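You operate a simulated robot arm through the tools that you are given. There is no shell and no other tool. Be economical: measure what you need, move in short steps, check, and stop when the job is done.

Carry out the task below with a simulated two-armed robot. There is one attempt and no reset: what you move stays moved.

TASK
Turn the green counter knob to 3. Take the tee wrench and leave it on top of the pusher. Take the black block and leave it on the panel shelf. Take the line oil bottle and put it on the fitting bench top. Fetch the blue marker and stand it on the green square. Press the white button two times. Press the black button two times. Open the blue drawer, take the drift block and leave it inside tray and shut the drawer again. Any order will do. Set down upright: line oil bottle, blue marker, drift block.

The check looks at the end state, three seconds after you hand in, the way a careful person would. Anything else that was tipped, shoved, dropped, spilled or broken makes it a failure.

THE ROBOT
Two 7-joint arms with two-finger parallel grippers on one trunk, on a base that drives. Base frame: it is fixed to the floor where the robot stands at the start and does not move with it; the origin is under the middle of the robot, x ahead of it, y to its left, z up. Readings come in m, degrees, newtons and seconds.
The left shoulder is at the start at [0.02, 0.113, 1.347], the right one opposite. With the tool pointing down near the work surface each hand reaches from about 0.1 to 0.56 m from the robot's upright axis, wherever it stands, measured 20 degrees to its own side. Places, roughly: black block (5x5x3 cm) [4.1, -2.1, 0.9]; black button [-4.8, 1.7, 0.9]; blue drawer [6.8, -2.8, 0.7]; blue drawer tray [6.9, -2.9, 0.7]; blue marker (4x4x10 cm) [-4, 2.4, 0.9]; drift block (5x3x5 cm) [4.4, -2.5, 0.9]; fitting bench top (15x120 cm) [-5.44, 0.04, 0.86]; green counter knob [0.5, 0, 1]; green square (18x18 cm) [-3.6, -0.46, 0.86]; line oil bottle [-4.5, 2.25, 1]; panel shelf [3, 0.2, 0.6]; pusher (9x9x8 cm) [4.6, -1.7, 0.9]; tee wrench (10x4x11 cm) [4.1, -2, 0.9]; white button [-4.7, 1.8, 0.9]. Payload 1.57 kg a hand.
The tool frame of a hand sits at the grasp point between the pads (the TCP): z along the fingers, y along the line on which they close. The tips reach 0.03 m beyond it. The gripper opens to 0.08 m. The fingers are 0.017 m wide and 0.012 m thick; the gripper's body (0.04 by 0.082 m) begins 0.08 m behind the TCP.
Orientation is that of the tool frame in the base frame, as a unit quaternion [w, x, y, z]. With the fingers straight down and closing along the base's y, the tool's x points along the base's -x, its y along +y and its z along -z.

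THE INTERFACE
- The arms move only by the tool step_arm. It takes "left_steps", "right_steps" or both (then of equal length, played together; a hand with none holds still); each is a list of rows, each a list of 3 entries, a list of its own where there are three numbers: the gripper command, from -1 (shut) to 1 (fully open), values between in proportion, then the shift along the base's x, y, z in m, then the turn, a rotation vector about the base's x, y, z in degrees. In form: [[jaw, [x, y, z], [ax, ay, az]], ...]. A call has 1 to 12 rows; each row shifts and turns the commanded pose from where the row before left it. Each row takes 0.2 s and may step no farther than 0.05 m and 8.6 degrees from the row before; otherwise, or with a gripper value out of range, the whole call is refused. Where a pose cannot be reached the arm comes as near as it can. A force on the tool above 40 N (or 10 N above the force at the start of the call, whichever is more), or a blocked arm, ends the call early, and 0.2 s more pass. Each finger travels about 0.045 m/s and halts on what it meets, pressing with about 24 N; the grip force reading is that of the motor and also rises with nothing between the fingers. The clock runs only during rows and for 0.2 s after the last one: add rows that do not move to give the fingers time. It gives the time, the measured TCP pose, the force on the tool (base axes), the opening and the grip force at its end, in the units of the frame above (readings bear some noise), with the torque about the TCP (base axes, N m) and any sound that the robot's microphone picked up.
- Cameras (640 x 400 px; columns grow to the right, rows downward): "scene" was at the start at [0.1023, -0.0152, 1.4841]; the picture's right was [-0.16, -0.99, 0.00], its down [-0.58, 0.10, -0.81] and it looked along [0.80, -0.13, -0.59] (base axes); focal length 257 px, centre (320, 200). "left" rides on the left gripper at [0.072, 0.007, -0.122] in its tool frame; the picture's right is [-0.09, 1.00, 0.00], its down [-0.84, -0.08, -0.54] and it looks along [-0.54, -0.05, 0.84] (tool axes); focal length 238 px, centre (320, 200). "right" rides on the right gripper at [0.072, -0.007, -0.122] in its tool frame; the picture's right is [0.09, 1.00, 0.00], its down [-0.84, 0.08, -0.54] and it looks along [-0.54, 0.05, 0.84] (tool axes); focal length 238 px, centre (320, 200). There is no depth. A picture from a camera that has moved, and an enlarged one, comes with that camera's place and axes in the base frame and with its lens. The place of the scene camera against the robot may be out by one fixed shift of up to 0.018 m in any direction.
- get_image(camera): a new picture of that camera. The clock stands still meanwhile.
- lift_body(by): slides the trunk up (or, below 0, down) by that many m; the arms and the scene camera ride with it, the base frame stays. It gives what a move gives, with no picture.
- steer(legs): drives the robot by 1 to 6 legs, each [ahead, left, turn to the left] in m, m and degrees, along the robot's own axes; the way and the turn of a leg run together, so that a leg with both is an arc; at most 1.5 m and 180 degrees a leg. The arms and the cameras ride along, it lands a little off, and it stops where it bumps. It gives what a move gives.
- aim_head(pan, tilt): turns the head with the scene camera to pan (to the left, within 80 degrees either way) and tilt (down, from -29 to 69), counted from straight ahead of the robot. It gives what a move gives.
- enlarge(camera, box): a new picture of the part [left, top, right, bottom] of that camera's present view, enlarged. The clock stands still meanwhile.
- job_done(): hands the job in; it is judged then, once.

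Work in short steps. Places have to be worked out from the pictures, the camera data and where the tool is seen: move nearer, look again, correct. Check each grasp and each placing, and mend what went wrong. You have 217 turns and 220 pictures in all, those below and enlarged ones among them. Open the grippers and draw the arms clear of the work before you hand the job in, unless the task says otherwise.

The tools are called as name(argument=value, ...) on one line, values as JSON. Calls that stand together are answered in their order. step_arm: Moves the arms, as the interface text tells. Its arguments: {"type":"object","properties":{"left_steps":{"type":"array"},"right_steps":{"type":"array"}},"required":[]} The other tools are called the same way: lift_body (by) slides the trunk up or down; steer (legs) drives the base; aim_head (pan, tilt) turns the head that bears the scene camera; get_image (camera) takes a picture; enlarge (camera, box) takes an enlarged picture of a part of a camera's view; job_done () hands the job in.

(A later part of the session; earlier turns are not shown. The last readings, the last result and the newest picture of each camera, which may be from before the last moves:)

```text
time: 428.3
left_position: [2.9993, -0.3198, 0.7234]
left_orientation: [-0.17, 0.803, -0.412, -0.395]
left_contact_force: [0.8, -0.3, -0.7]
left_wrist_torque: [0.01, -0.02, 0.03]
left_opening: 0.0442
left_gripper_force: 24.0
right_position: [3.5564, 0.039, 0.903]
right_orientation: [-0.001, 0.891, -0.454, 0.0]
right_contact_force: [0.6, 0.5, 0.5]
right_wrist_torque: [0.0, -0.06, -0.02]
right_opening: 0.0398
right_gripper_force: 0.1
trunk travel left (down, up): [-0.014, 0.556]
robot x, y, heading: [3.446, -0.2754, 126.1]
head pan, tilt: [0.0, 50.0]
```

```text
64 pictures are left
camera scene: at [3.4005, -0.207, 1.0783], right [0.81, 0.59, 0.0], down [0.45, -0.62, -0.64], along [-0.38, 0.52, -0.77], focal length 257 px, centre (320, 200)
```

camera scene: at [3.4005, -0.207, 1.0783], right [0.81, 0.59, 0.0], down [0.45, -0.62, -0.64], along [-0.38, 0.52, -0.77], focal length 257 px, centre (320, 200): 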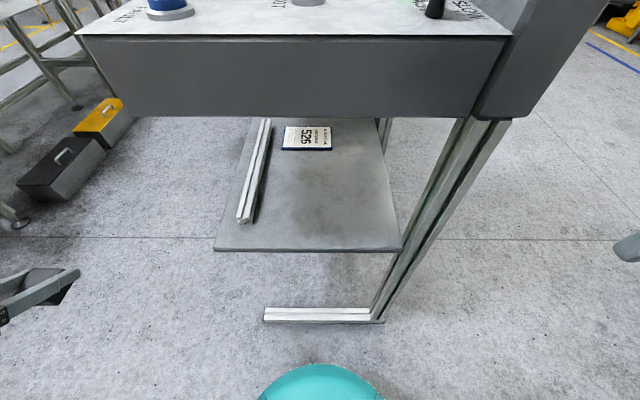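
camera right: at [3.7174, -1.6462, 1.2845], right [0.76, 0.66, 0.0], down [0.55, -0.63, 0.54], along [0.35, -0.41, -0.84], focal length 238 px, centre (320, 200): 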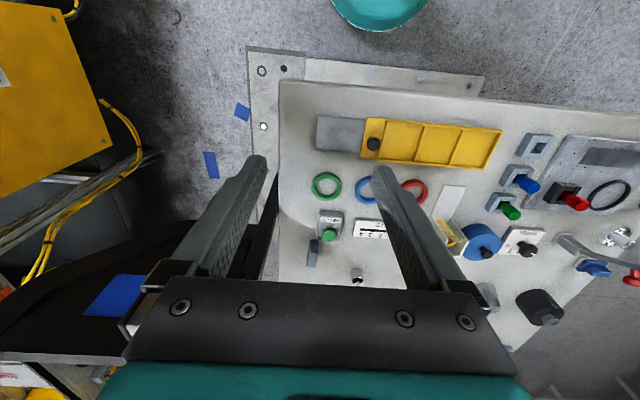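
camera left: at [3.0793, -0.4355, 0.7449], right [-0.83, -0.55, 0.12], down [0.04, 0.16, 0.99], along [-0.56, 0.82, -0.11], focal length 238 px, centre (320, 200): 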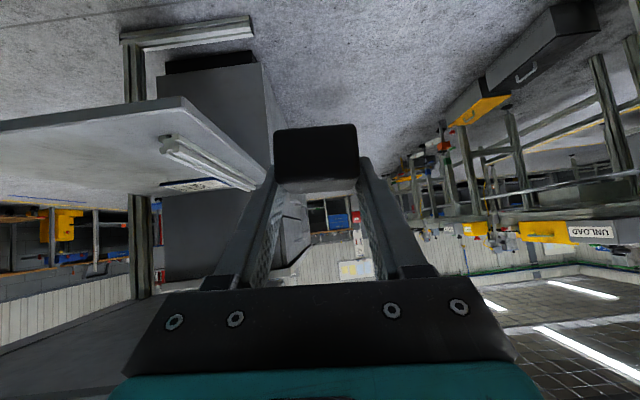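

The shelf is clear on its right-middle. I back the base 0.17 m, then bring the block in front of the shelf's near edge at z≈0.68.

steer(legs=[[-0.17, 0, 0]])

step_arm(left_steps=[[-1, [0.0268, 0.0331, -0.0045], [0, 0, 0]], [-1, [0.0268, 0.0331, -0.0045], [0, 0, 0]], [-1, [0.0268, 0.0331, -0.0045], [0, 0, 0]], [-1, [0.0268, 0.0331, -0.0045], [0, 0, 0]], [-1, [0.0268, 0.0331, -0.0045], [0, 0, 0]], [-1, [0.0268, 0.0331, -0.0045], [0, 0, 0]], [-1, [0.0268, 0.0331, -0.0045], [0, 0, 0]], [-1, [0.0268, 0.0331, -0.0045], [0, 0, 0]], [-1, [0.0268, 0.0331, -0.0045], [0, 0, 0]], [-1, [0, 0, 0], [0, 0, 0]]])

get_image(camera="left")

get_image(camera="scene")

```text
time: 429.8
left_position: [3.099, -0.4587, 0.7229]
left_orientation: [-0.17, 0.804, -0.41, -0.395]
left_contact_force: [0.0, 0.6, -0.1]
left_wrist_torque: [0.02, 0.01, 0.0]
left_opening: 0.0442
left_gripper_force: 24.1
right_position: [3.6559, -0.0985, 0.9022]
right_orientation: [0.0, 0.892, -0.452, 0.001]
right_contact_force: [-0.3, 0.9, -0.2]
right_wrist_torque: [0.02, -0.06, 0.0]
right_opening: 0.0398
right_gripper_force: 0.0
trunk travel left (down, up): [-0.014, 0.556]
robot x, y, heading: [3.5441, -0.4115, 126.2]
head pan, tilt: [0.0, 50.0]
```

```text
time: 432.0
left_position: [3.1078, -0.2655, 0.7407]
left_orientation: [-0.169, 0.805, -0.411, -0.392]
left_contact_force: [1.3, -0.5, 0.3]
left_wrist_torque: [0.0, 0.0, 0.01]
left_opening: 0.0442
left_gripper_force: 23.9
left hand out of reach, approached as far as the arm can: row 1, 2, 3, 4, 5, 6, 7, 8, 9
right_position: [3.6559, -0.0984, 0.9011]
right_orientation: [-0.001, 0.892, -0.452, 0.001]
right_contact_force: [-0.1, 0.3, 0.6]
right_wrist_torque: [-0.03, 0.02, 0.01]
right_opening: 0.0399
right_gripper_force: 0.0
trunk travel left (down, up): [-0.014, 0.556]
robot x, y, heading: [3.5416, -0.4145, 126.4]
head pan, tilt: [0.0, 50.0]
```

```text
63 pictures are left
camera left: at [3.1881, -0.3791, 0.7634], right [-0.82, -0.55, 0.12], down [0.03, 0.17, 0.99], along [-0.57, 0.82, -0.12], focal length 238 px, centre (320, 200)
```

left: 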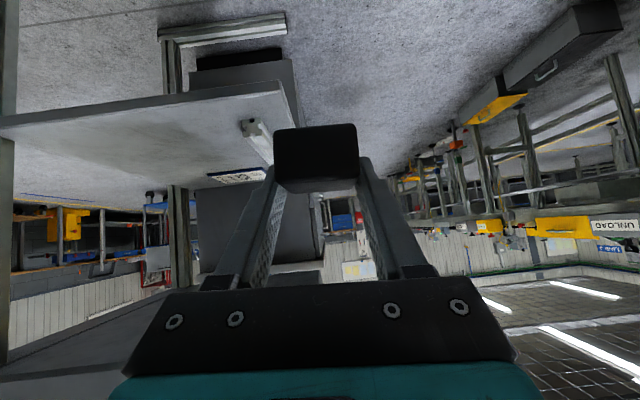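

```text
62 pictures are left
camera scene: at [3.5007, -0.3443, 1.0782], right [0.81, 0.59, 0.0], down [0.45, -0.62, -0.64], along [-0.38, 0.52, -0.77], focal length 257 px, centre (320, 200)
```

scene: 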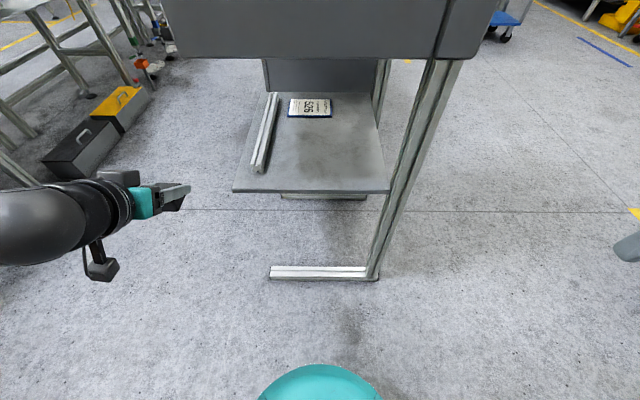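

The tilted arm cannot come in close to the body, so I strafe the base right 0.22 m to line the hand up with the shelf instead.

steer(legs=[[0, -0.24, 0]])

get_image(camera="left")

aim_head(pan=20, tilt=45)

get_image(camera="scene")

```text
time: 433.8
left_position: [3.2973, -0.1265, 0.7403]
left_orientation: [-0.169, 0.806, -0.41, -0.393]
left_contact_force: [0.9, -0.4, 1.0]
left_wrist_torque: [-0.01, -0.01, 0.0]
left_opening: 0.0441
left_gripper_force: 23.8
right_position: [3.8457, 0.0429, 0.9032]
right_orientation: [-0.001, 0.894, -0.449, 0.0]
right_contact_force: [-0.7, 0.4, -0.1]
right_wrist_torque: [-0.02, -0.01, 0.0]
right_opening: 0.0399
right_gripper_force: 0.0
trunk travel left (down, up): [-0.014, 0.556]
robot x, y, heading: [3.7405, -0.2747, 126.7]
head pan, tilt: [0.0, 50.0]
```

```text
61 pictures are left
camera left: at [3.3787, -0.2402, 0.7633], right [-0.82, -0.56, 0.12], down [0.03, 0.17, 0.99], along [-0.57, 0.81, -0.12], focal length 238 px, centre (320, 200)
```

left: 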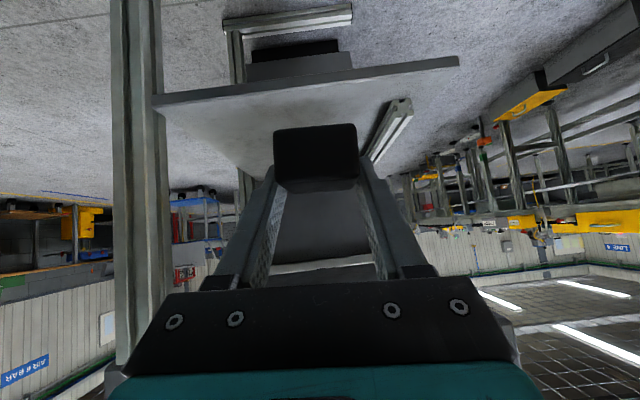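

```text
time: 434.6
left_position: [3.2985, -0.126, 0.7411]
left_orientation: [-0.168, 0.806, -0.409, -0.393]
left_contact_force: [-0.1, -0.2, -0.5]
left_wrist_torque: [-0.01, -0.01, 0.0]
left_opening: 0.044
left_gripper_force: 23.3
right_position: [3.846, 0.0421, 0.903]
right_orientation: [-0.001, 0.894, -0.449, 0.001]
right_contact_force: [-0.1, -0.1, 0.8]
right_wrist_torque: [0.06, 0.01, 0.01]
right_opening: 0.0401
right_gripper_force: 0.0
trunk travel left (down, up): [-0.014, 0.556]
robot x, y, heading: [3.7366, -0.2736, 126.4]
head pan, tilt: [20.0, 45.0]
```

```text
60 pictures are left
camera scene: at [3.6693, -0.2211, 1.0852], right [0.55, 0.83, 0.0], down [0.59, -0.39, -0.71], along [-0.59, 0.39, -0.71], focal length 257 px, centre (320, 200)
```

scene: 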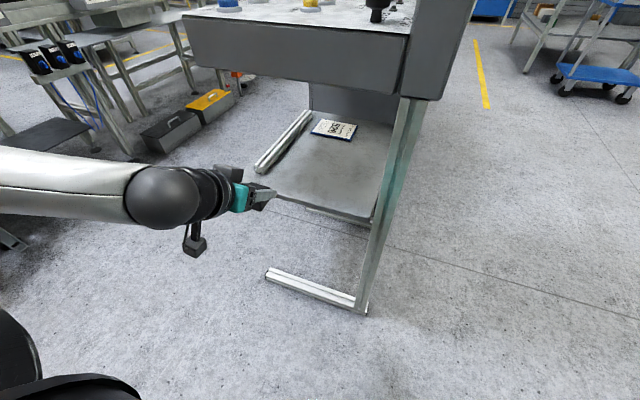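

The near edge is 0.104 m ahead of the TCP, and the area is clear. I move the block 0.2 m in over the shelf.

step_arm(left_steps=[[-1, [-0.0223, 0.0342, -0.009], [0, 0, 0]], [-1, [-0.0223, 0.0342, -0.009], [0, 0, 0]], [-1, [-0.0223, 0.0342, -0.009], [0, 0, 0]], [-1, [-0.0223, 0.0342, -0.009], [0, 0, 0]], [-1, [-0.0223, 0.0342, -0.009], [0, 0, 0]], [-1, [0, 0, -0.02], [0, 0, 0]], [-1, [0, 0, 0], [0, 0, 0]]])

get_image(camera="left")

enlarge(camera="scene", box=[200, 60, 440, 240])

```text
time: 436.2
left_position: [3.1857, 0.0453, 0.6741]
left_orientation: [-0.169, 0.806, -0.41, -0.393]
left_contact_force: [-0.2, 0.8, 0.5]
left_wrist_torque: [-0.02, 0.0, 0.03]
left_opening: 0.0441
left_gripper_force: 23.8
right_position: [3.8466, 0.0417, 0.9024]
right_orientation: [-0.001, 0.894, -0.449, 0.0]
right_contact_force: [0.7, -0.1, 0.5]
right_wrist_torque: [-0.01, -0.02, 0.03]
right_opening: 0.04
right_gripper_force: 0.0
trunk travel left (down, up): [-0.014, 0.556]
robot x, y, heading: [3.7365, -0.2776, 126.5]
head pan, tilt: [20.0, 45.0]
```

```text
59 pictures are left
camera left: at [3.2663, -0.0697, 0.6971], right [-0.82, -0.56, 0.12], down [0.03, 0.17, 0.99], along [-0.57, 0.81, -0.12], focal length 238 px, centre (320, 200)
```

left: 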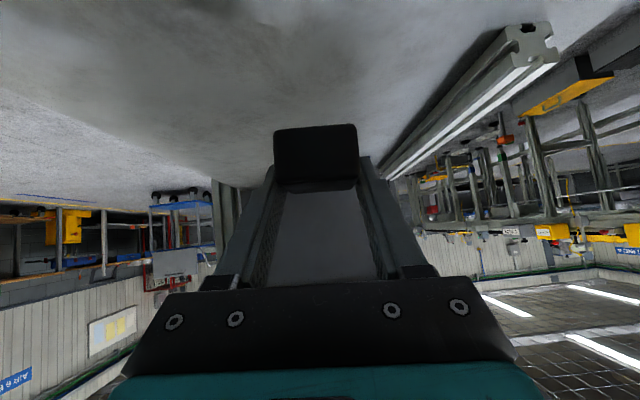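

```text
2.22 times, centred on (320, 150) of scene
camera zoom: at [3.6692, -0.2211, 1.0852], right [0.55, 0.83, 0.0], down [0.59, -0.39, -0.71], along [-0.59, 0.39, -0.71], focal length 571 px, centre (320, 311)
```

zoom: 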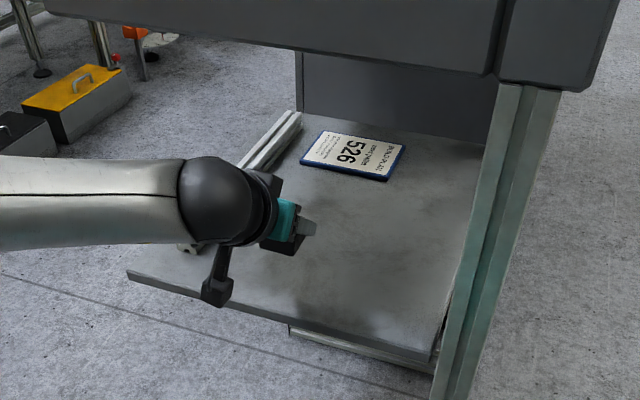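

The block is over the shelf interior. I lower it stepwise to contact.

step_arm(left_steps=[[-1, [0, 0, -0.012], [0, 0, 0]], [-1, [0, 0, -0.012], [0, 0, 0]], [-1, [0, 0, -0.006], [0, 0, 0]], [-1, [0, 0, 0], [0, 0, 0]]])

step_arm(left_steps=[[-1, [0, 0, -0.005], [0, 0, 0]], [-1, [0, 0, 0], [0, 0, 0]]])

step_arm(left_steps=[[-1, [0, 0, -0.005], [0, 0, 0]], [-1, [0, 0, 0], [0, 0, 0]]])

step_arm(left_steps=[[-1, [0, 0, -0.004], [0, 0, 0]], [-1, [0, 0, 0], [0, 0, 0]]])

```text
time: 437.2
left_position: [3.1863, 0.0435, 0.6432]
left_orientation: [-0.169, 0.806, -0.41, -0.393]
left_contact_force: [0.3, -0.3, -0.4]
left_wrist_torque: [0.03, 0.01, 0.0]
left_opening: 0.044
left_gripper_force: 24.8
right_position: [3.846, 0.042, 0.9015]
right_orientation: [-0.001, 0.894, -0.449, 0.0]
right_contact_force: [0.3, 0.2, 0.8]
right_wrist_torque: [0.01, 0.02, 0.05]
right_opening: 0.0402
right_gripper_force: 0.1
trunk travel left (down, up): [-0.014, 0.556]
robot x, y, heading: [3.7356, -0.2715, 126.5]
head pan, tilt: [20.0, 45.0]
```

```text
time: 437.8
left_position: [3.1854, 0.0452, 0.6397]
left_orientation: [-0.169, 0.806, -0.411, -0.392]
left_contact_force: [0.5, -0.2, 0.2]
left_wrist_torque: [-0.02, -0.02, -0.02]
left_opening: 0.0443
left_gripper_force: 24.1
right_position: [3.845, 0.0425, 0.903]
right_orientation: [-0.001, 0.893, -0.449, 0.0]
right_contact_force: [-0.6, -0.5, 0.5]
right_wrist_torque: [0.03, 0.0, 0.01]
right_opening: 0.04
right_gripper_force: 0.2
trunk travel left (down, up): [-0.014, 0.556]
robot x, y, heading: [3.7389, -0.2732, 126.5]
head pan, tilt: [20.0, 45.0]
```

```text
time: 438.4
left_position: [3.1853, 0.0453, 0.6371]
left_orientation: [-0.169, 0.806, -0.41, -0.393]
left_contact_force: [0.9, -0.1, 0.1]
left_wrist_torque: [-0.02, -0.02, 0.02]
left_opening: 0.044
left_gripper_force: 24.3
right_position: [3.8458, 0.0415, 0.9025]
right_orientation: [0.0, 0.893, -0.449, 0.001]
right_contact_force: [-0.2, -0.7, -0.5]
right_wrist_torque: [0.02, -0.02, 0.0]
right_opening: 0.0399
right_gripper_force: 0.1
trunk travel left (down, up): [-0.014, 0.556]
robot x, y, heading: [3.736, -0.2706, 126.5]
head pan, tilt: [20.0, 45.0]
```

```text
time: 439.0
left_position: [3.1849, 0.0445, 0.6313]
left_orientation: [-0.168, 0.806, -0.409, -0.393]
left_contact_force: [-1.0, 0.2, 0.3]
left_wrist_torque: [0.0, 0.01, 0.05]
left_opening: 0.0441
left_gripper_force: 24.2
right_position: [3.8467, 0.0421, 0.9029]
right_orientation: [-0.001, 0.893, -0.45, 0.0]
right_contact_force: [0.8, -0.4, -0.2]
right_wrist_torque: [-0.01, -0.02, 0.03]
right_opening: 0.04
right_gripper_force: 0.1
trunk travel left (down, up): [-0.014, 0.556]
robot x, y, heading: [3.7384, -0.2703, 126.5]
head pan, tilt: [20.0, 45.0]
```

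step_arm(left_steps=[[-1, [0, 0, -0.004], [0, 0, 0]], [-1, [0, 0, 0], [0, 0, 0]]])

step_arm(left_steps=[[-1, [0, 0, -0.004], [0, 0, 0]], [-1, [0, 0, 0], [0, 0, 0]]])

get_image(camera="left")

enlarge(camera="scene", box=[260, 110, 380, 210])

```text
time: 439.6
left_position: [3.1858, 0.0452, 0.6278]
left_orientation: [-0.169, 0.806, -0.41, -0.393]
left_contact_force: [1.0, 0.0, -0.4]
left_wrist_torque: [-0.01, -0.01, 0.0]
left_opening: 0.044
left_gripper_force: 23.8
right_position: [3.8454, 0.0427, 0.9023]
right_orientation: [-0.001, 0.894, -0.449, -0.001]
right_contact_force: [0.6, -0.4, 0.5]
right_wrist_torque: [-0.01, -0.02, 0.02]
right_opening: 0.0401
right_gripper_force: 0.2
trunk travel left (down, up): [-0.014, 0.556]
robot x, y, heading: [3.7366, -0.2709, 126.3]
head pan, tilt: [20.0, 45.0]
```

```text
time: 440.2
left_position: [3.1868, 0.0445, 0.6228]
left_orientation: [-0.168, 0.806, -0.409, -0.393]
left_contact_force: [-0.3, -0.2, -0.7]
left_wrist_torque: [0.03, -0.03, -0.01]
left_opening: 0.0443
left_gripper_force: 23.8
right_position: [3.8454, 0.0418, 0.9021]
right_orientation: [-0.001, 0.893, -0.45, 0.001]
right_contact_force: [0.6, 0.1, -1.1]
right_wrist_torque: [-0.02, -0.03, 0.01]
right_opening: 0.0401
right_gripper_force: 0.0
trunk travel left (down, up): [-0.014, 0.556]
robot x, y, heading: [3.7395, -0.2742, 126.6]
head pan, tilt: [20.0, 45.0]
```

```text
57 pictures are left
camera left: at [3.2675, -0.0692, 0.6456], right [-0.82, -0.56, 0.12], down [0.03, 0.17, 0.99], along [-0.57, 0.81, -0.12], focal length 238 px, centre (320, 200)
```

left: 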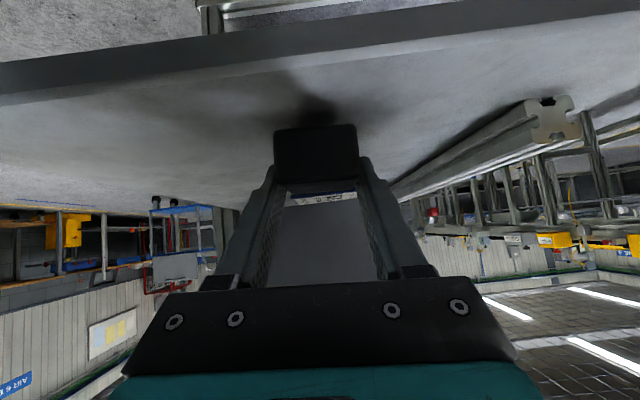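

```text
4.00 times, centred on (320, 160) of scene
camera zoom: at [3.6692, -0.2211, 1.0852], right [0.55, 0.83, 0.0], down [0.59, -0.39, -0.71], along [-0.59, 0.39, -0.71], focal length 1028 px, centre (320, 360)
```

zoom: 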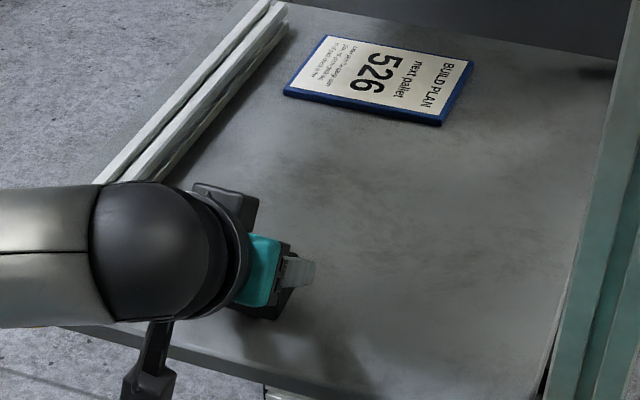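

The shelf surface is a bit lower (~0.57). I keep lowering in small steps.

step_arm(left_steps=[[-1, [0, 0, -0.005], [0, 0, 0]], [-1, [0, 0, -0.005], [0, 0, 0]], [-1, [0, 0, 0], [0, 0, 0]]])

step_arm(left_steps=[[-1, [0, 0, -0.004], [0, 0, 0]], [-1, [0, 0, 0], [0, 0, 0]]])

step_arm(left_steps=[[-1, [0, 0, -0.004], [0, 0, 0]], [-1, [0, 0, 0], [0, 0, 0]]])

step_arm(left_steps=[[-1, [0, 0, -0.004], [0, 0, 0]], [-1, [0, 0, 0], [0, 0, 0]]])

```text
time: 441.0
left_position: [3.187, 0.0457, 0.6134]
left_orientation: [-0.169, 0.806, -0.41, -0.393]
left_contact_force: [0.0, -0.2, 0.4]
left_wrist_torque: [0.01, -0.02, -0.01]
left_opening: 0.0439
left_gripper_force: 23.5
right_position: [3.8472, 0.0415, 0.9021]
right_orientation: [0.0, 0.893, -0.449, 0.0]
right_contact_force: [-0.1, 0.6, -0.6]
right_wrist_torque: [0.01, 0.03, 0.02]
right_opening: 0.04
right_gripper_force: 0.1
trunk travel left (down, up): [-0.014, 0.556]
robot x, y, heading: [3.7377, -0.2694, 126.3]
head pan, tilt: [20.0, 45.0]
```

```text
time: 441.6
left_position: [3.1855, 0.0469, 0.6124]
left_orientation: [-0.17, 0.805, -0.408, -0.395]
left_contact_force: [0.6, 0.1, 11.6]
left_wrist_torque: [0.2, -0.18, -0.02]
left_opening: 0.0442
left_gripper_force: 24.4
right_position: [3.8457, 0.0421, 0.9023]
right_orientation: [-0.001, 0.893, -0.449, 0.0]
right_contact_force: [-0.5, -0.2, -0.2]
right_wrist_torque: [0.0, 0.01, -0.02]
right_opening: 0.0402
right_gripper_force: 0.1
trunk travel left (down, up): [-0.014, 0.556]
robot x, y, heading: [3.7375, -0.2741, 126.3]
head pan, tilt: [20.0, 45.0]
```

```text
time: 442.2
left_position: [3.1853, 0.0452, 0.6101]
left_orientation: [-0.171, 0.804, -0.409, -0.396]
left_contact_force: [-2.2, -1.3, 22.1]
left_wrist_torque: [0.4, -0.18, -0.06]
left_opening: 0.0444
left_gripper_force: 24.0
right_position: [3.8469, 0.0412, 0.9026]
right_orientation: [-0.001, 0.894, -0.449, -0.001]
right_contact_force: [0.4, 0.0, 0.1]
right_wrist_torque: [-0.01, 0.0, 0.0]
right_opening: 0.04
right_gripper_force: 0.1
trunk travel left (down, up): [-0.014, 0.556]
robot x, y, heading: [3.7371, -0.2694, 126.6]
head pan, tilt: [20.0, 45.0]
```

```text
time: 442.8
left_position: [3.1863, 0.0455, 0.6065]
left_orientation: [-0.17, 0.805, -0.407, -0.397]
left_contact_force: [0.3, -6.3, 25.4]
left_wrist_torque: [0.46, -0.29, -0.07]
left_opening: 0.0443
left_gripper_force: 23.8
right_position: [3.848, 0.0406, 0.9021]
right_orientation: [-0.002, 0.893, -0.449, -0.001]
right_contact_force: [-0.5, -0.6, 0.7]
right_wrist_torque: [0.0, 0.03, -0.05]
right_opening: 0.0404
right_gripper_force: 0.2
trunk travel left (down, up): [-0.014, 0.556]
robot x, y, heading: [3.7348, -0.2757, 126.3]
head pan, tilt: [20.0, 45.0]
```

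Contact at 0.612 m. I ease back up, open, and withdraw backward out of the shelf.

step_arm(left_steps=[[-1, [0, 0, 0.007], [0, 0, 0]], [0.1, [0, 0, 0], [0, 0, 0]], [0.4, [0, 0, 0], [0, 0, 0]], [0.8, [0, 0, 0], [0, 0, 0]], [0.8, [0, 0, 0], [0, 0, 0]]])

step_arm(left_steps=[[0.8, [0.01, -0.014, 0.012], [0, 0, 0]], [0.8, [0.02, -0.028, 0.015], [0, 0, 0]], [0.8, [0.02, -0.03, 0.01], [0, 0, 0]], [0.8, [0.022, -0.034, 0.009], [0, 0, 0]], [0.8, [0.022, -0.034, 0.009], [0, 0, 0]], [0.8, [0.022, -0.034, 0.009], [0, 0, 0]]])

enlarge(camera="scene", box=[200, 60, 440, 240])

```text
time: 444.0
left_position: [3.1871, 0.0443, 0.6071]
left_orientation: [-0.168, 0.807, -0.41, -0.391]
left_contact_force: [-2.4, -7.3, 8.1]
left_wrist_torque: [0.08, -0.04, -0.02]
left_opening: 0.0662
left_gripper_force: 0.1
right_position: [3.8467, 0.0408, 0.902]
right_orientation: [-0.001, 0.893, -0.449, 0.0]
right_contact_force: [0.1, 0.0, 0.2]
right_wrist_torque: [-0.02, 0.0, 0.01]
right_opening: 0.0399
right_gripper_force: 0.1
trunk travel left (down, up): [-0.014, 0.556]
robot x, y, heading: [3.7382, -0.2707, 126.8]
head pan, tilt: [20.0, 45.0]
```

```text
time: 445.4
left_position: [3.2939, -0.1481, 0.6659]
left_orientation: [-0.168, 0.806, -0.41, -0.393]
left_contact_force: [0.2, 0.1, -0.1]
left_wrist_torque: [-0.04, 0.0, 0.0]
left_opening: 0.0719
left_gripper_force: 0.1
left hand out of reach, approached as far as the arm can: row 3, 4
right_position: [3.8453, 0.0432, 0.901]
right_orientation: [-0.001, 0.893, -0.45, 0.0]
right_contact_force: [0.0, -0.7, 0.0]
right_wrist_torque: [-0.02, 0.01, -0.02]
right_opening: 0.0402
right_gripper_force: 0.2
trunk travel left (down, up): [-0.014, 0.556]
robot x, y, heading: [3.7365, -0.2732, 126.4]
head pan, tilt: [20.0, 45.0]
```

```text
2.22 times, centred on (320, 150) of scene
camera zoom: at [3.6692, -0.2211, 1.0852], right [0.55, 0.83, 0.0], down [0.59, -0.39, -0.71], along [-0.59, 0.39, -0.71], focal length 571 px, centre (320, 311)
```

zoom: 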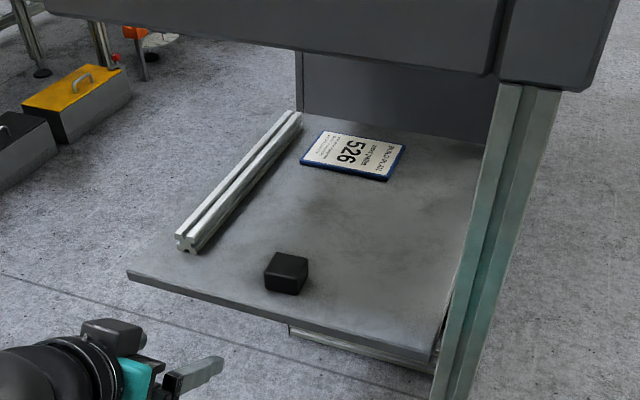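

The black block sits on the shelf. Next the drift block and drawer: I raise the trunk, set the left tool upright again and check.

lift_body(by=0.36)

step_arm(left_steps=[[1, [0, 0, 0.03], [-6.88, -5.0, 0]], [1, [0, 0, 0.03], [-6.88, -5.0, 0]], [1, [0, 0, 0.03], [-6.88, -5.0, 0]], [1, [0, 0, 0.03], [-6.88, -5.0, 0]], [1, [0, 0, 0.03], [-6.88, -5.0, 0]], [1, [0, 0, 0.03], [-6.88, -5.0, 0]], [1, [0, 0, 0], [0, 0, 0]]])

steer(legs=[[-0.35, -0.1, 0], [0, 0, -175]])

aim_head(pan=0, tilt=18)

get_image(camera="scene")

```text
time: 448.9
left_position: [3.2937, -0.1479, 1.0244]
left_orientation: [-0.169, 0.806, -0.41, -0.392]
left_contact_force: [-0.5, 1.2, 1.1]
left_wrist_torque: [0.01, 0.02, 0.01]
left_opening: 0.0719
left_gripper_force: 0.0
right_position: [3.8459, 0.0419, 1.2619]
right_orientation: [0.0, 0.894, -0.449, 0.0]
right_contact_force: [0.6, 0.7, 0.1]
right_wrist_torque: [0.0, 0.0, 0.01]
right_opening: 0.04
right_gripper_force: 0.1
trunk travel left (down, up): [-0.374, 0.196]
robot x, y, heading: [3.738, -0.2698, 126.2]
head pan, tilt: [20.0, 45.0]
```

```text
time: 450.5
left_position: [3.2951, -0.1502, 1.2038]
left_orientation: [0.026, 0.886, -0.463, -0.006]
left_contact_force: [-0.5, 0.1, -0.2]
left_wrist_torque: [-0.02, 0.01, 0.02]
left_opening: 0.0801
left_gripper_force: 0.1
right_position: [3.8466, 0.0412, 1.262]
right_orientation: [-0.001, 0.893, -0.45, 0.001]
right_contact_force: [0.8, -0.1, -0.3]
right_wrist_torque: [0.03, 0.01, -0.03]
right_opening: 0.04
right_gripper_force: 0.0
trunk travel left (down, up): [-0.374, 0.196]
robot x, y, heading: [3.7374, -0.2719, 126.5]
head pan, tilt: [20.0, 45.0]
```

```text
time: 460.0
left_position: [4.4765, -0.5894, 1.2038]
left_orientation: [0.007, 0.435, 0.9, 0.024]
left_contact_force: [0.2, 0.0, 0.6]
left_wrist_torque: [0.03, 0.02, 0.0]
left_opening: 0.08
left_gripper_force: 0.1
right_position: [3.9386, -0.8154, 1.2626]
right_orientation: [0.0, 0.42, 0.908, -0.001]
right_contact_force: [-0.9, -0.1, -0.2]
right_wrist_torque: [0.0, 0.03, 0.01]
right_opening: 0.0397
right_gripper_force: 0.1
trunk travel left (down, up): [-0.374, 0.196]
robot x, y, heading: [4.0238, -0.4929, -49.8]
head pan, tilt: [20.0, 45.0]
```

```text
time: 460.9
left_position: [4.4758, -0.5884, 1.2048]
left_orientation: [0.007, 0.435, 0.9, 0.025]
left_contact_force: [0.8, -1.1, 0.4]
left_wrist_torque: [0.0, -0.01, 0.01]
left_opening: 0.0798
left_gripper_force: 0.1
right_position: [3.9385, -0.8157, 1.2631]
right_orientation: [-0.001, 0.421, 0.907, -0.001]
right_contact_force: [0.2, 0.1, 0.3]
right_wrist_torque: [-0.02, 0.02, 0.01]
right_opening: 0.04
right_gripper_force: 0.1
trunk travel left (down, up): [-0.374, 0.196]
robot x, y, heading: [4.0248, -0.4918, -49.5]
head pan, tilt: [0.0, 18.0]
```

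```text
54 pictures are left
camera scene: at [4.0995, -0.5743, 1.487], right [-0.76, -0.65, 0.0], down [-0.2, 0.24, -0.95], along [0.61, -0.73, -0.31], focal length 257 px, centre (320, 200)
```

scene: 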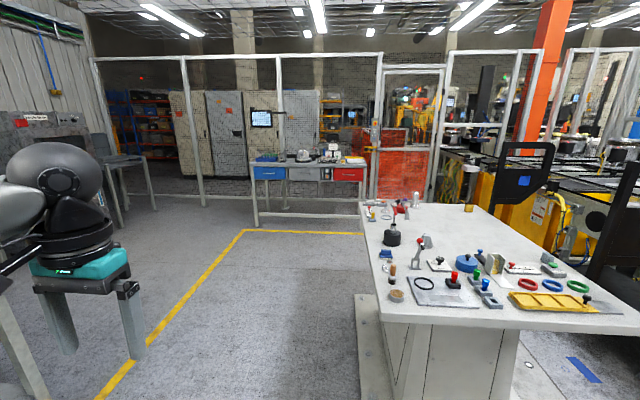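

The route around the table's east side is clear. I drive to the SE side of the table, ending facing it (~124°).

steer(legs=[[0.55, 0.45, 0], [1.0, 0, 0], [1.0, 0, 0], [0, 0, -91.3], [1.45, 0, 0], [0, 0, -95]])

aim_head(pan=0, tilt=30)

get_image(camera="scene")

```text
time: 488.9
left_position: [4.4171, -2.922, 1.2033]
left_orientation: [0.024, 0.876, -0.482, -0.007]
left_contact_force: [-0.3, -0.4, -1.1]
left_wrist_torque: [0.01, 0.0, 0.04]
left_opening: 0.0797
left_gripper_force: 0.1
right_position: [4.9749, -2.7549, 1.2624]
right_orientation: [0.0, 0.884, -0.467, 0.0]
right_contact_force: [0.6, 0.3, -0.4]
right_wrist_torque: [-0.01, 0.0, 0.0]
right_opening: 0.0397
right_gripper_force: 0.1
trunk travel left (down, up): [-0.374, 0.196]
robot x, y, heading: [4.8535, -3.0632, 124.1]
head pan, tilt: [0.0, 18.0]
```

```text
time: 489.7
left_position: [4.4163, -2.9218, 1.2039]
left_orientation: [0.025, 0.876, -0.481, -0.007]
left_contact_force: [0.6, 0.1, -0.7]
left_wrist_torque: [-0.01, -0.02, -0.01]
left_opening: 0.0803
left_gripper_force: 0.0
right_position: [4.9749, -2.7541, 1.2621]
right_orientation: [0.0, 0.884, -0.468, 0.0]
right_contact_force: [-0.3, -0.7, 0.4]
right_wrist_torque: [0.02, 0.03, 0.02]
right_opening: 0.0402
right_gripper_force: 0.1
trunk travel left (down, up): [-0.374, 0.196]
robot x, y, heading: [4.8518, -3.0642, 124.2]
head pan, tilt: [0.0, 30.0]
```

```text
53 pictures are left
camera scene: at [4.8029, -2.982, 1.4678], right [0.83, 0.56, 0.0], down [0.28, -0.41, -0.87], along [-0.49, 0.72, -0.5], focal length 257 px, centre (320, 200)
```

scene: 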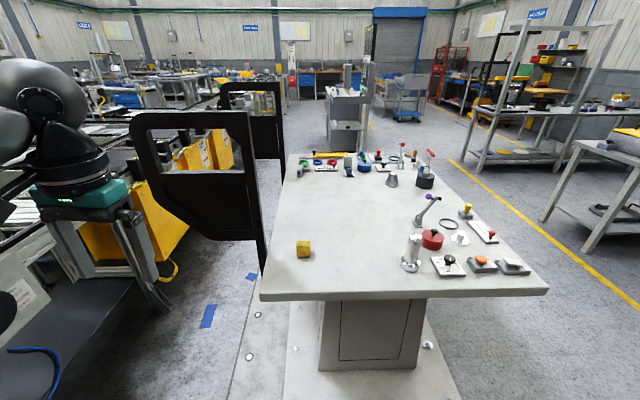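

The brass drift block is at ≈(4.387, −2.475). A guard panel stands on my left, so I first bring the left hand toward the middle, then approach 0.3 m.

step_arm(left_steps=[[1, [0.0345, 0.0235, 0], [0, 0, 0]], [1, [0.0345, 0.0235, 0], [0, 0, 0]], [1, [0.0345, 0.0235, 0], [0, 0, 0]], [1, [0.0345, 0.0235, 0], [0, 0, 0]], [1, [0.0345, 0.0235, 0], [0, 0, 0]], [1, [0.0345, 0.0235, 0], [0, 0, 0]]])

steer(legs=[[0.3, 0, 0]])

get_image(camera="left")

```text
time: 491.1
left_position: [4.6245, -2.7812, 1.2046]
left_orientation: [0.024, 0.876, -0.482, -0.008]
left_contact_force: [0.7, 0.5, -0.1]
left_wrist_torque: [0.03, -0.01, 0.0]
left_opening: 0.0802
left_gripper_force: 0.0
right_position: [4.9753, -2.7539, 1.2613]
right_orientation: [-0.001, 0.884, -0.468, 0.001]
right_contact_force: [-0.4, -0.4, -0.3]
right_wrist_torque: [-0.03, 0.01, -0.05]
right_opening: 0.0401
right_gripper_force: 0.1
trunk travel left (down, up): [-0.374, 0.196]
robot x, y, heading: [4.8549, -3.0655, 124.1]
head pan, tilt: [0.0, 30.0]
```

```text
time: 493.1
left_position: [4.4541, -2.5291, 1.2023]
left_orientation: [0.025, 0.875, -0.484, -0.007]
left_contact_force: [0.4, 0.0, 0.5]
left_wrist_torque: [0.0, -0.03, -0.01]
left_opening: 0.08
left_gripper_force: 0.0
right_position: [4.8058, -2.5024, 1.2616]
right_orientation: [-0.001, 0.883, -0.47, 0.0]
right_contact_force: [-0.6, -0.5, 0.3]
right_wrist_torque: [-0.04, 0.02, 0.04]
right_opening: 0.04
right_gripper_force: 0.1
trunk travel left (down, up): [-0.374, 0.196]
robot x, y, heading: [4.6865, -2.8148, 123.8]
head pan, tilt: [0.0, 30.0]
```

```text
52 pictures are left
camera left: at [4.4917, -2.5893, 1.3265], right [-0.89, -0.45, 0.05], down [-0.36, 0.77, 0.53], along [-0.28, 0.45, -0.85], focal length 238 px, centre (320, 200)
```

left: 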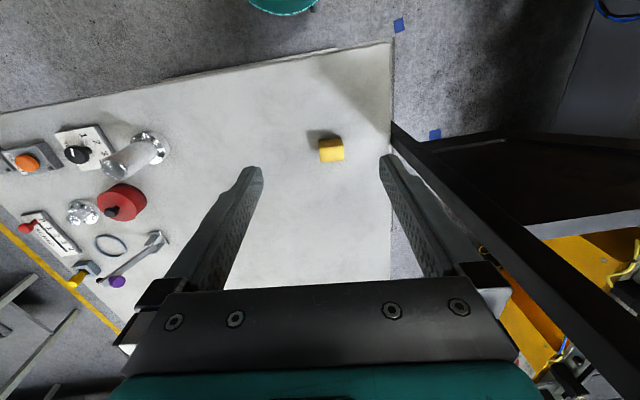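

Block at (4.383, −2.471), clear of the guard post by ~12 cm. I move above it and look.

step_arm(left_steps=[[1, [-0.018, 0.0145, -0.035], [0, 0, 0]], [1, [-0.018, 0.0145, -0.035], [0, 0, 0]], [1, [-0.018, 0.0145, -0.035], [0, 0, 0]], [1, [-0.017, 0.0145, -0.035], [0, 0, 0]], [1, [0, 0, 0], [0, 0, 0]]])

get_image(camera="left")

```text
time: 494.3
left_position: [4.3836, -2.4723, 1.0623]
left_orientation: [0.024, 0.875, -0.484, -0.008]
left_contact_force: [-0.2, -0.8, -0.3]
left_wrist_torque: [0.0, -0.01, -0.03]
left_opening: 0.0798
left_gripper_force: 0.1
right_position: [4.8074, -2.5027, 1.2613]
right_orientation: [-0.001, 0.883, -0.469, 0.001]
right_contact_force: [0.4, 0.8, 0.2]
right_wrist_torque: [-0.01, 0.02, 0.01]
right_opening: 0.04
right_gripper_force: 0.1
trunk travel left (down, up): [-0.374, 0.196]
robot x, y, heading: [4.6843, -2.8139, 123.9]
head pan, tilt: [0.0, 30.0]
```

```text
51 pictures are left
camera left: at [4.4207, -2.5328, 1.1853], right [-0.89, -0.45, 0.05], down [-0.36, 0.77, 0.53], along [-0.28, 0.45, -0.85], focal length 238 px, centre (320, 200)
```

left: 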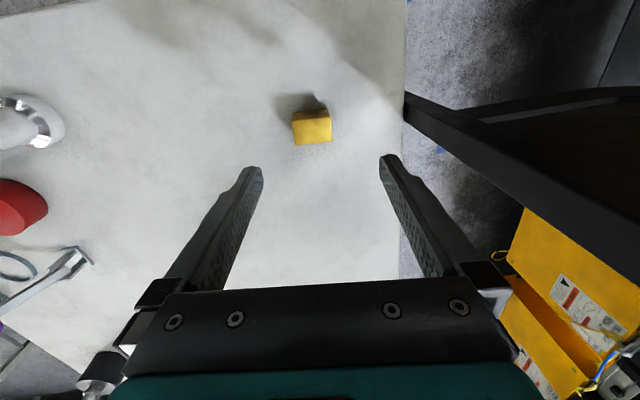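

Well centred; I descend, grasp and lift.

step_arm(left_steps=[[1, [-0.001, 0.002, -0.04], [0, 0, 0]], [1, [-0.001, 0.002, -0.04], [0, 0, 0]], [1, [0, 0.001, -0.04], [0, 0, 0]], [1, [0, 0, -0.036], [0, 0, 0]], [0.4, [0, 0, 0], [0, 0, 0]], [-0.2, [0, 0, 0], [0, 0, 0]], [-1, [0, 0, 0], [0, 0, 0]], [-1, [0, 0, 0], [0, 0, 0]], [-1, [0, 0, 0], [0, 0, 0]]])

get_image(camera="left")

```text
time: 496.3
left_position: [4.3827, -2.4674, 0.9065]
left_orientation: [0.024, 0.874, -0.485, -0.007]
left_contact_force: [3.1, 2.2, 2.0]
left_wrist_torque: [0.1, -0.22, 0.02]
left_opening: 0.0458
left_gripper_force: 24.4
right_position: [4.8074, -2.502, 1.2631]
right_orientation: [-0.001, 0.883, -0.469, 0.001]
right_contact_force: [-0.5, -0.3, -0.2]
right_wrist_torque: [-0.02, -0.02, -0.03]
right_opening: 0.0399
right_gripper_force: 0.1
trunk travel left (down, up): [-0.374, 0.196]
robot x, y, heading: [4.6827, -2.8149, 124.1]
head pan, tilt: [0.0, 30.0]
```

```text
50 pictures are left
camera left: at [4.4202, -2.5275, 1.03], right [-0.89, -0.45, 0.05], down [-0.36, 0.77, 0.53], along [-0.28, 0.45, -0.85], focal length 238 px, centre (320, 200)
```

left: 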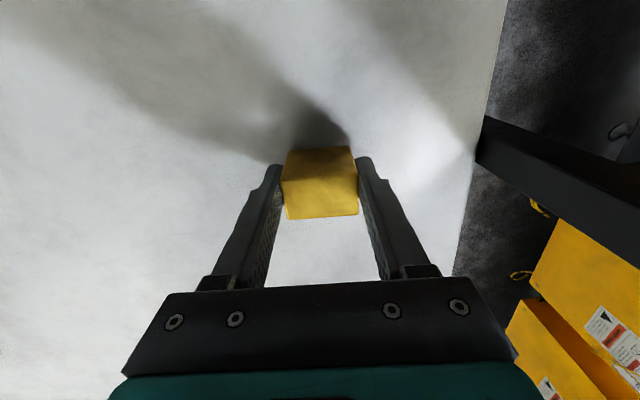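

The drift block is gripped. I lift, back away, and drive around to face the drawer bench (heading ≈ −56°).

step_arm(left_steps=[[-1, [0, 0, 0.04], [0, 0, 0]], [-1, [0, 0, 0.045], [0, 0, 0]], [-1, [0, 0, 0.045], [0, 0, 0]], [-1, [0, 0, 0.045], [0, 0, 0]], [-1, [0.01, -0.008, 0.045], [0, 0, 0]], [-1, [0.02, -0.015, 0.04], [0, 0, 0]], [-1, [0.02, -0.02, 0.02], [0, 0, 0]]])

steer(legs=[[-0.4, 0, 0], [0, 0, -89], [1.6, 0, 0], [0, 0, -91]])

aim_head(pan=0, tilt=32)

get_image(camera="scene")

```text
time: 497.9
left_position: [4.432, -2.5113, 1.1883]
left_orientation: [0.025, 0.875, -0.484, -0.009]
left_contact_force: [-0.4, 0.1, -5.1]
left_wrist_torque: [-0.03, -0.02, 0.0]
left_opening: 0.0459
left_gripper_force: 24.2
right_position: [4.8067, -2.5035, 1.2627]
right_orientation: [-0.001, 0.883, -0.47, 0.001]
right_contact_force: [-0.8, 1.0, -0.7]
right_wrist_torque: [0.02, -0.03, 0.0]
right_opening: 0.04
right_gripper_force: 0.0
trunk travel left (down, up): [-0.374, 0.196]
robot x, y, heading: [4.6866, -2.8155, 123.8]
head pan, tilt: [0.0, 30.0]
```

```text
refused: 1.6 is not a number from -1.5 to 1.5
```

```text
time: 498.5
left_position: [4.4311, -2.5109, 1.1873]
left_orientation: [0.025, 0.875, -0.484, -0.008]
left_contact_force: [-0.1, 0.1, -5.5]
left_wrist_torque: [-0.03, -0.02, 0.01]
left_opening: 0.0457
left_gripper_force: 23.6
right_position: [4.8073, -2.5022, 1.2613]
right_orientation: [-0.001, 0.883, -0.469, 0.0]
right_contact_force: [-0.3, 0.5, 0.2]
right_wrist_torque: [0.02, 0.0, 0.01]
right_opening: 0.0401
right_gripper_force: 0.1
trunk travel left (down, up): [-0.374, 0.196]
robot x, y, heading: [4.6801, -2.8162, 123.8]
head pan, tilt: [0.0, 32.0]
```

```text
49 pictures are left
camera scene: at [4.6339, -2.7308, 1.4646], right [0.83, 0.56, 0.0], down [0.3, -0.44, -0.85], along [-0.47, 0.7, -0.53], focal length 257 px, centre (320, 200)
```

scene: 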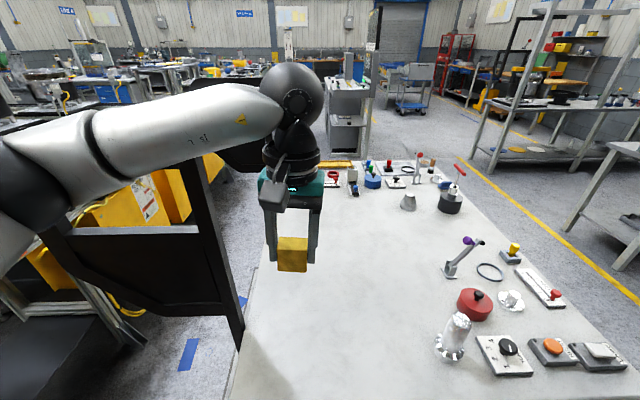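

The drive was refused because of a leg length; I split it.

steer(legs=[[-0.4, 0, 0], [0, 0, -89], [0.9, 0, 0], [0.7, 0, 0], [0, 0, -91]])

get_image(camera="scene")

```text
time: 516.5
left_position: [6.4669, -2.492, 1.1875]
left_orientation: [0.007, 0.471, 0.882, 0.025]
left_contact_force: [-0.8, -0.2, -5.7]
left_wrist_torque: [0.0, 0.01, -0.02]
left_opening: 0.0458
left_gripper_force: 24.6
right_position: [6.0927, -2.5125, 1.2624]
right_orientation: [0.0, 0.456, 0.89, 0.0]
right_contact_force: [0.6, 1.1, -0.7]
right_wrist_torque: [-0.01, -0.02, 0.0]
right_opening: 0.04
right_gripper_force: 0.0
trunk travel left (down, up): [-0.374, 0.196]
robot x, y, heading: [6.2075, -2.2004, -54.4]
head pan, tilt: [0.0, 32.0]
```

```text
48 pictures are left
camera scene: at [6.27, -2.2808, 1.4646], right [-0.81, -0.58, 0.0], down [-0.31, 0.43, -0.85], along [0.49, -0.69, -0.53], focal length 257 px, centre (320, 200)
```

scene: 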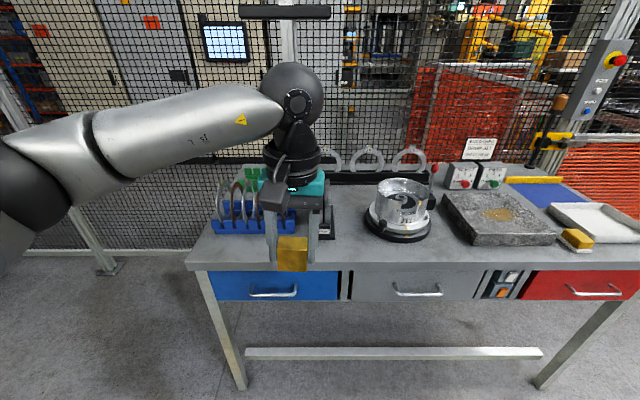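

The blue drawer with a bow handle is right ahead; I zoom on the handle.

enlarge(camera="scene", box=[200, 240, 360, 330])

get_image(camera="right")

```text
4.00 times, centred on (280, 285) of scene
camera zoom: at [6.27, -2.2808, 1.4646], right [-0.81, -0.58, 0.0], down [-0.31, 0.43, -0.85], along [0.49, -0.69, -0.53], focal length 1028 px, centre (480, -140)
```

zoom: 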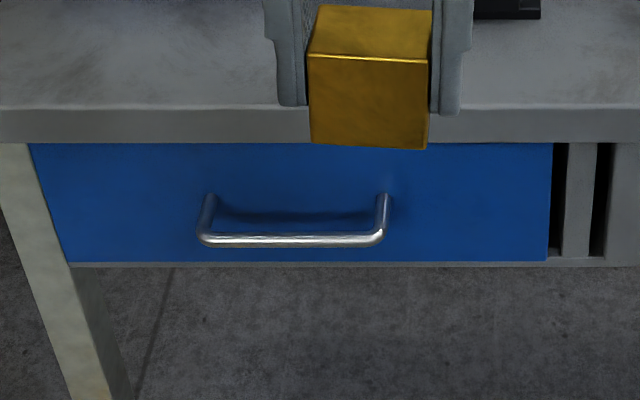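

```text
46 pictures are left
camera right: at [6.0444, -2.4582, 1.3831], right [0.76, 0.66, 0.0], down [0.55, -0.63, 0.54], along [0.35, -0.41, -0.84], focal length 238 px, centre (320, 200)
```

right: 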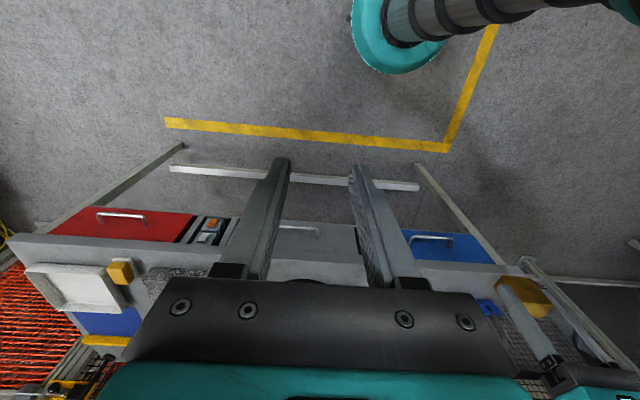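

The bow handle leaves room for closed fingers behind it. I strafe left so it is in front of the right hand, lower the trunk 0.3 m, and look with the right camera.

steer(legs=[[0, 0.27, 0]])

lift_body(by=-0.25)

step_arm(right_steps=[[-1, [0.0175, -0.0244, 0], [0, 0, 0]], [-1, [0.0175, -0.0244, 0], [0, 0, 0]], [-1, [0.0175, -0.0244, 0], [0, 0, 0]], [-1, [0.0175, -0.0244, 0], [0, 0, 0]], [-1, [0, 0, 0], [0, 0, 0]]])

get_image(camera="right")

get_image(camera="scene")

```text
time: 518.4
left_position: [6.6833, -2.3365, 1.1857]
left_orientation: [0.008, 0.471, 0.882, 0.024]
left_contact_force: [-0.4, 0.1, -5.7]
left_wrist_torque: [0.05, 0.1, -0.01]
left_opening: 0.0458
left_gripper_force: 23.8
right_position: [6.3096, -2.3563, 1.2626]
right_orientation: [-0.001, 0.457, 0.89, -0.001]
right_contact_force: [-0.1, 0.6, -0.1]
right_wrist_torque: [-0.02, -0.01, 0.0]
right_opening: 0.0403
right_gripper_force: 0.1
trunk travel left (down, up): [-0.374, 0.196]
robot x, y, heading: [6.4184, -2.0446, -54.2]
head pan, tilt: [0.0, 32.0]
```

```text
time: 520.9
left_position: [6.6838, -2.3368, 0.936]
left_orientation: [0.008, 0.471, 0.881, 0.025]
left_contact_force: [-0.1, -0.1, -6.8]
left_wrist_torque: [0.05, -0.03, -0.01]
left_opening: 0.0459
left_gripper_force: 23.6
right_position: [6.3087, -2.3569, 1.0135]
right_orientation: [0.0, 0.456, 0.89, -0.001]
right_contact_force: [0.6, 0.6, 0.9]
right_wrist_torque: [-0.02, 0.0, 0.03]
right_opening: 0.0398
right_gripper_force: 0.1
trunk travel left (down, up): [-0.124, 0.446]
robot x, y, heading: [6.422, -2.0428, -54.3]
head pan, tilt: [0.0, 32.0]
```

```text
time: 522.1
left_position: [6.6843, -2.3355, 0.9373]
left_orientation: [0.007, 0.471, 0.882, 0.024]
left_contact_force: [-1.1, 0.0, -5.5]
left_wrist_torque: [0.02, 0.01, -0.01]
left_opening: 0.0459
left_gripper_force: 24.0
right_position: [6.3797, -2.4532, 1.0094]
right_orientation: [-0.001, 0.456, 0.89, -0.001]
right_contact_force: [-0.5, -0.6, -0.2]
right_wrist_torque: [0.03, 0.0, 0.0]
right_opening: 0.0002
right_gripper_force: 21.1
trunk travel left (down, up): [-0.124, 0.446]
robot x, y, heading: [6.4257, -2.0412, -54.5]
head pan, tilt: [0.0, 32.0]
```

```text
45 pictures are left
camera right: at [6.332, -2.4006, 1.1314], right [0.75, 0.66, 0.0], down [0.55, -0.63, 0.54], along [0.35, -0.41, -0.84], focal length 238 px, centre (320, 200)
```

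right: 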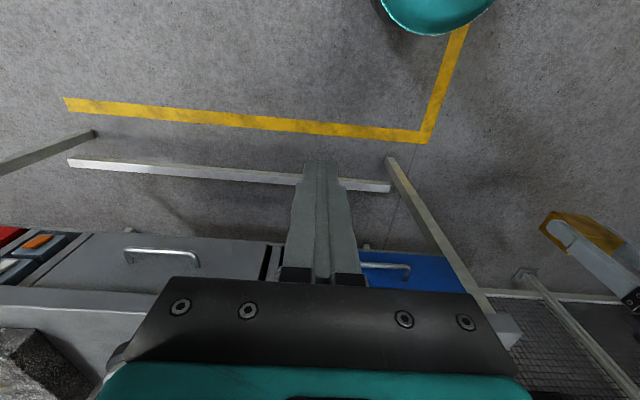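

```text
44 pictures are left
camera scene: at [6.4871, -2.1253, 1.2146], right [-0.81, -0.58, 0.0], down [-0.31, 0.43, -0.85], along [0.49, -0.69, -0.53], focal length 257 px, centre (320, 200)
```

scene: 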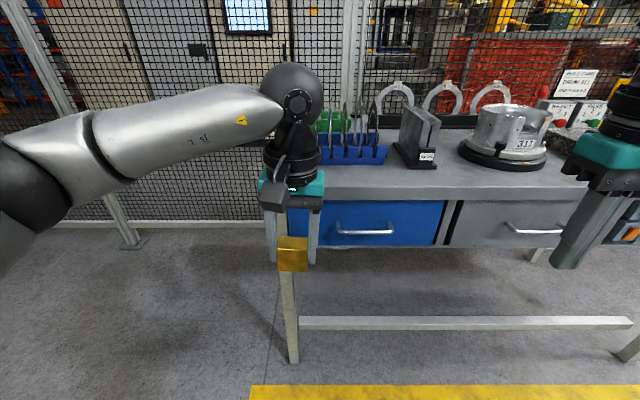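

Handle bar ≈(6.69, −2.628, 0.765). I move the base 0.12 m closer and bring the closed right fingers to just behind the bar, at a height above it.

steer(legs=[[0.12, 0, 0]])

step_arm(right_steps=[[-1, [0.041, -0.016, -0.01], [0, 0, 0]], [-1, [0.041, -0.016, -0.01], [0, 0, 0]], [-1, [0.041, -0.016, -0.01], [0, 0, 0]], [-1, [0.041, -0.016, -0.01], [0, 0, 0]], [-1, [0.041, -0.016, -0.01], [0, 0, 0]], [-1, [0.041, -0.016, -0.01], [0, 0, 0]], [-1, [0, 0, 0], [0, 0, 0]]])

get_image(camera="right")

get_image(camera="scene")

```text
time: 523.4
left_position: [6.7553, -2.4343, 0.9351]
left_orientation: [0.007, 0.469, 0.883, 0.025]
left_contact_force: [0.1, 0.3, -5.2]
left_wrist_torque: [0.05, 0.06, -0.01]
left_opening: 0.0456
left_gripper_force: 24.2
right_position: [6.4501, -2.5531, 1.0098]
right_orientation: [-0.001, 0.455, 0.89, -0.002]
right_contact_force: [-0.1, 0.1, 0.7]
right_wrist_torque: [0.0, 0.05, 0.0]
right_opening: 0.0002
right_gripper_force: 21.4
trunk travel left (down, up): [-0.124, 0.446]
robot x, y, heading: [6.4929, -2.1409, -54.3]
head pan, tilt: [0.0, 32.0]
```

```text
time: 525.0
left_position: [6.7549, -2.4337, 0.9364]
left_orientation: [0.007, 0.47, 0.882, 0.025]
left_contact_force: [-0.2, 0.3, -5.5]
left_wrist_torque: [0.01, 0.06, 0.02]
left_opening: 0.046
left_gripper_force: 23.9
right_position: [6.6977, -2.65, 0.9493]
right_orientation: [0.0, 0.455, 0.891, -0.001]
right_contact_force: [-1.3, 0.3, 0.3]
right_wrist_torque: [0.0, 0.0, -0.04]
right_opening: 0.0001
right_gripper_force: 21.6
trunk travel left (down, up): [-0.124, 0.446]
robot x, y, heading: [6.4955, -2.1433, -54.4]
head pan, tilt: [0.0, 32.0]
```

```text
43 pictures are left
camera right: at [6.6498, -2.5955, 1.0695], right [0.75, 0.66, 0.0], down [0.55, -0.63, 0.54], along [0.36, -0.41, -0.84], focal length 238 px, centre (320, 200)
```

right: 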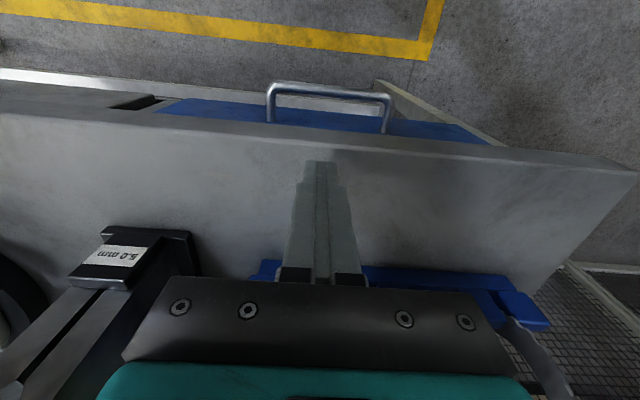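

```text
42 pictures are left
camera scene: at [6.5582, -2.2241, 1.2146], right [-0.81, -0.58, 0.0], down [-0.31, 0.43, -0.85], along [0.5, -0.69, -0.53], focal length 257 px, centre (320, 200)
```

scene: 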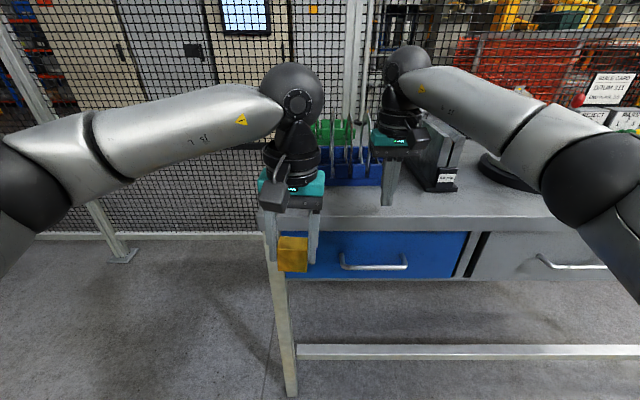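

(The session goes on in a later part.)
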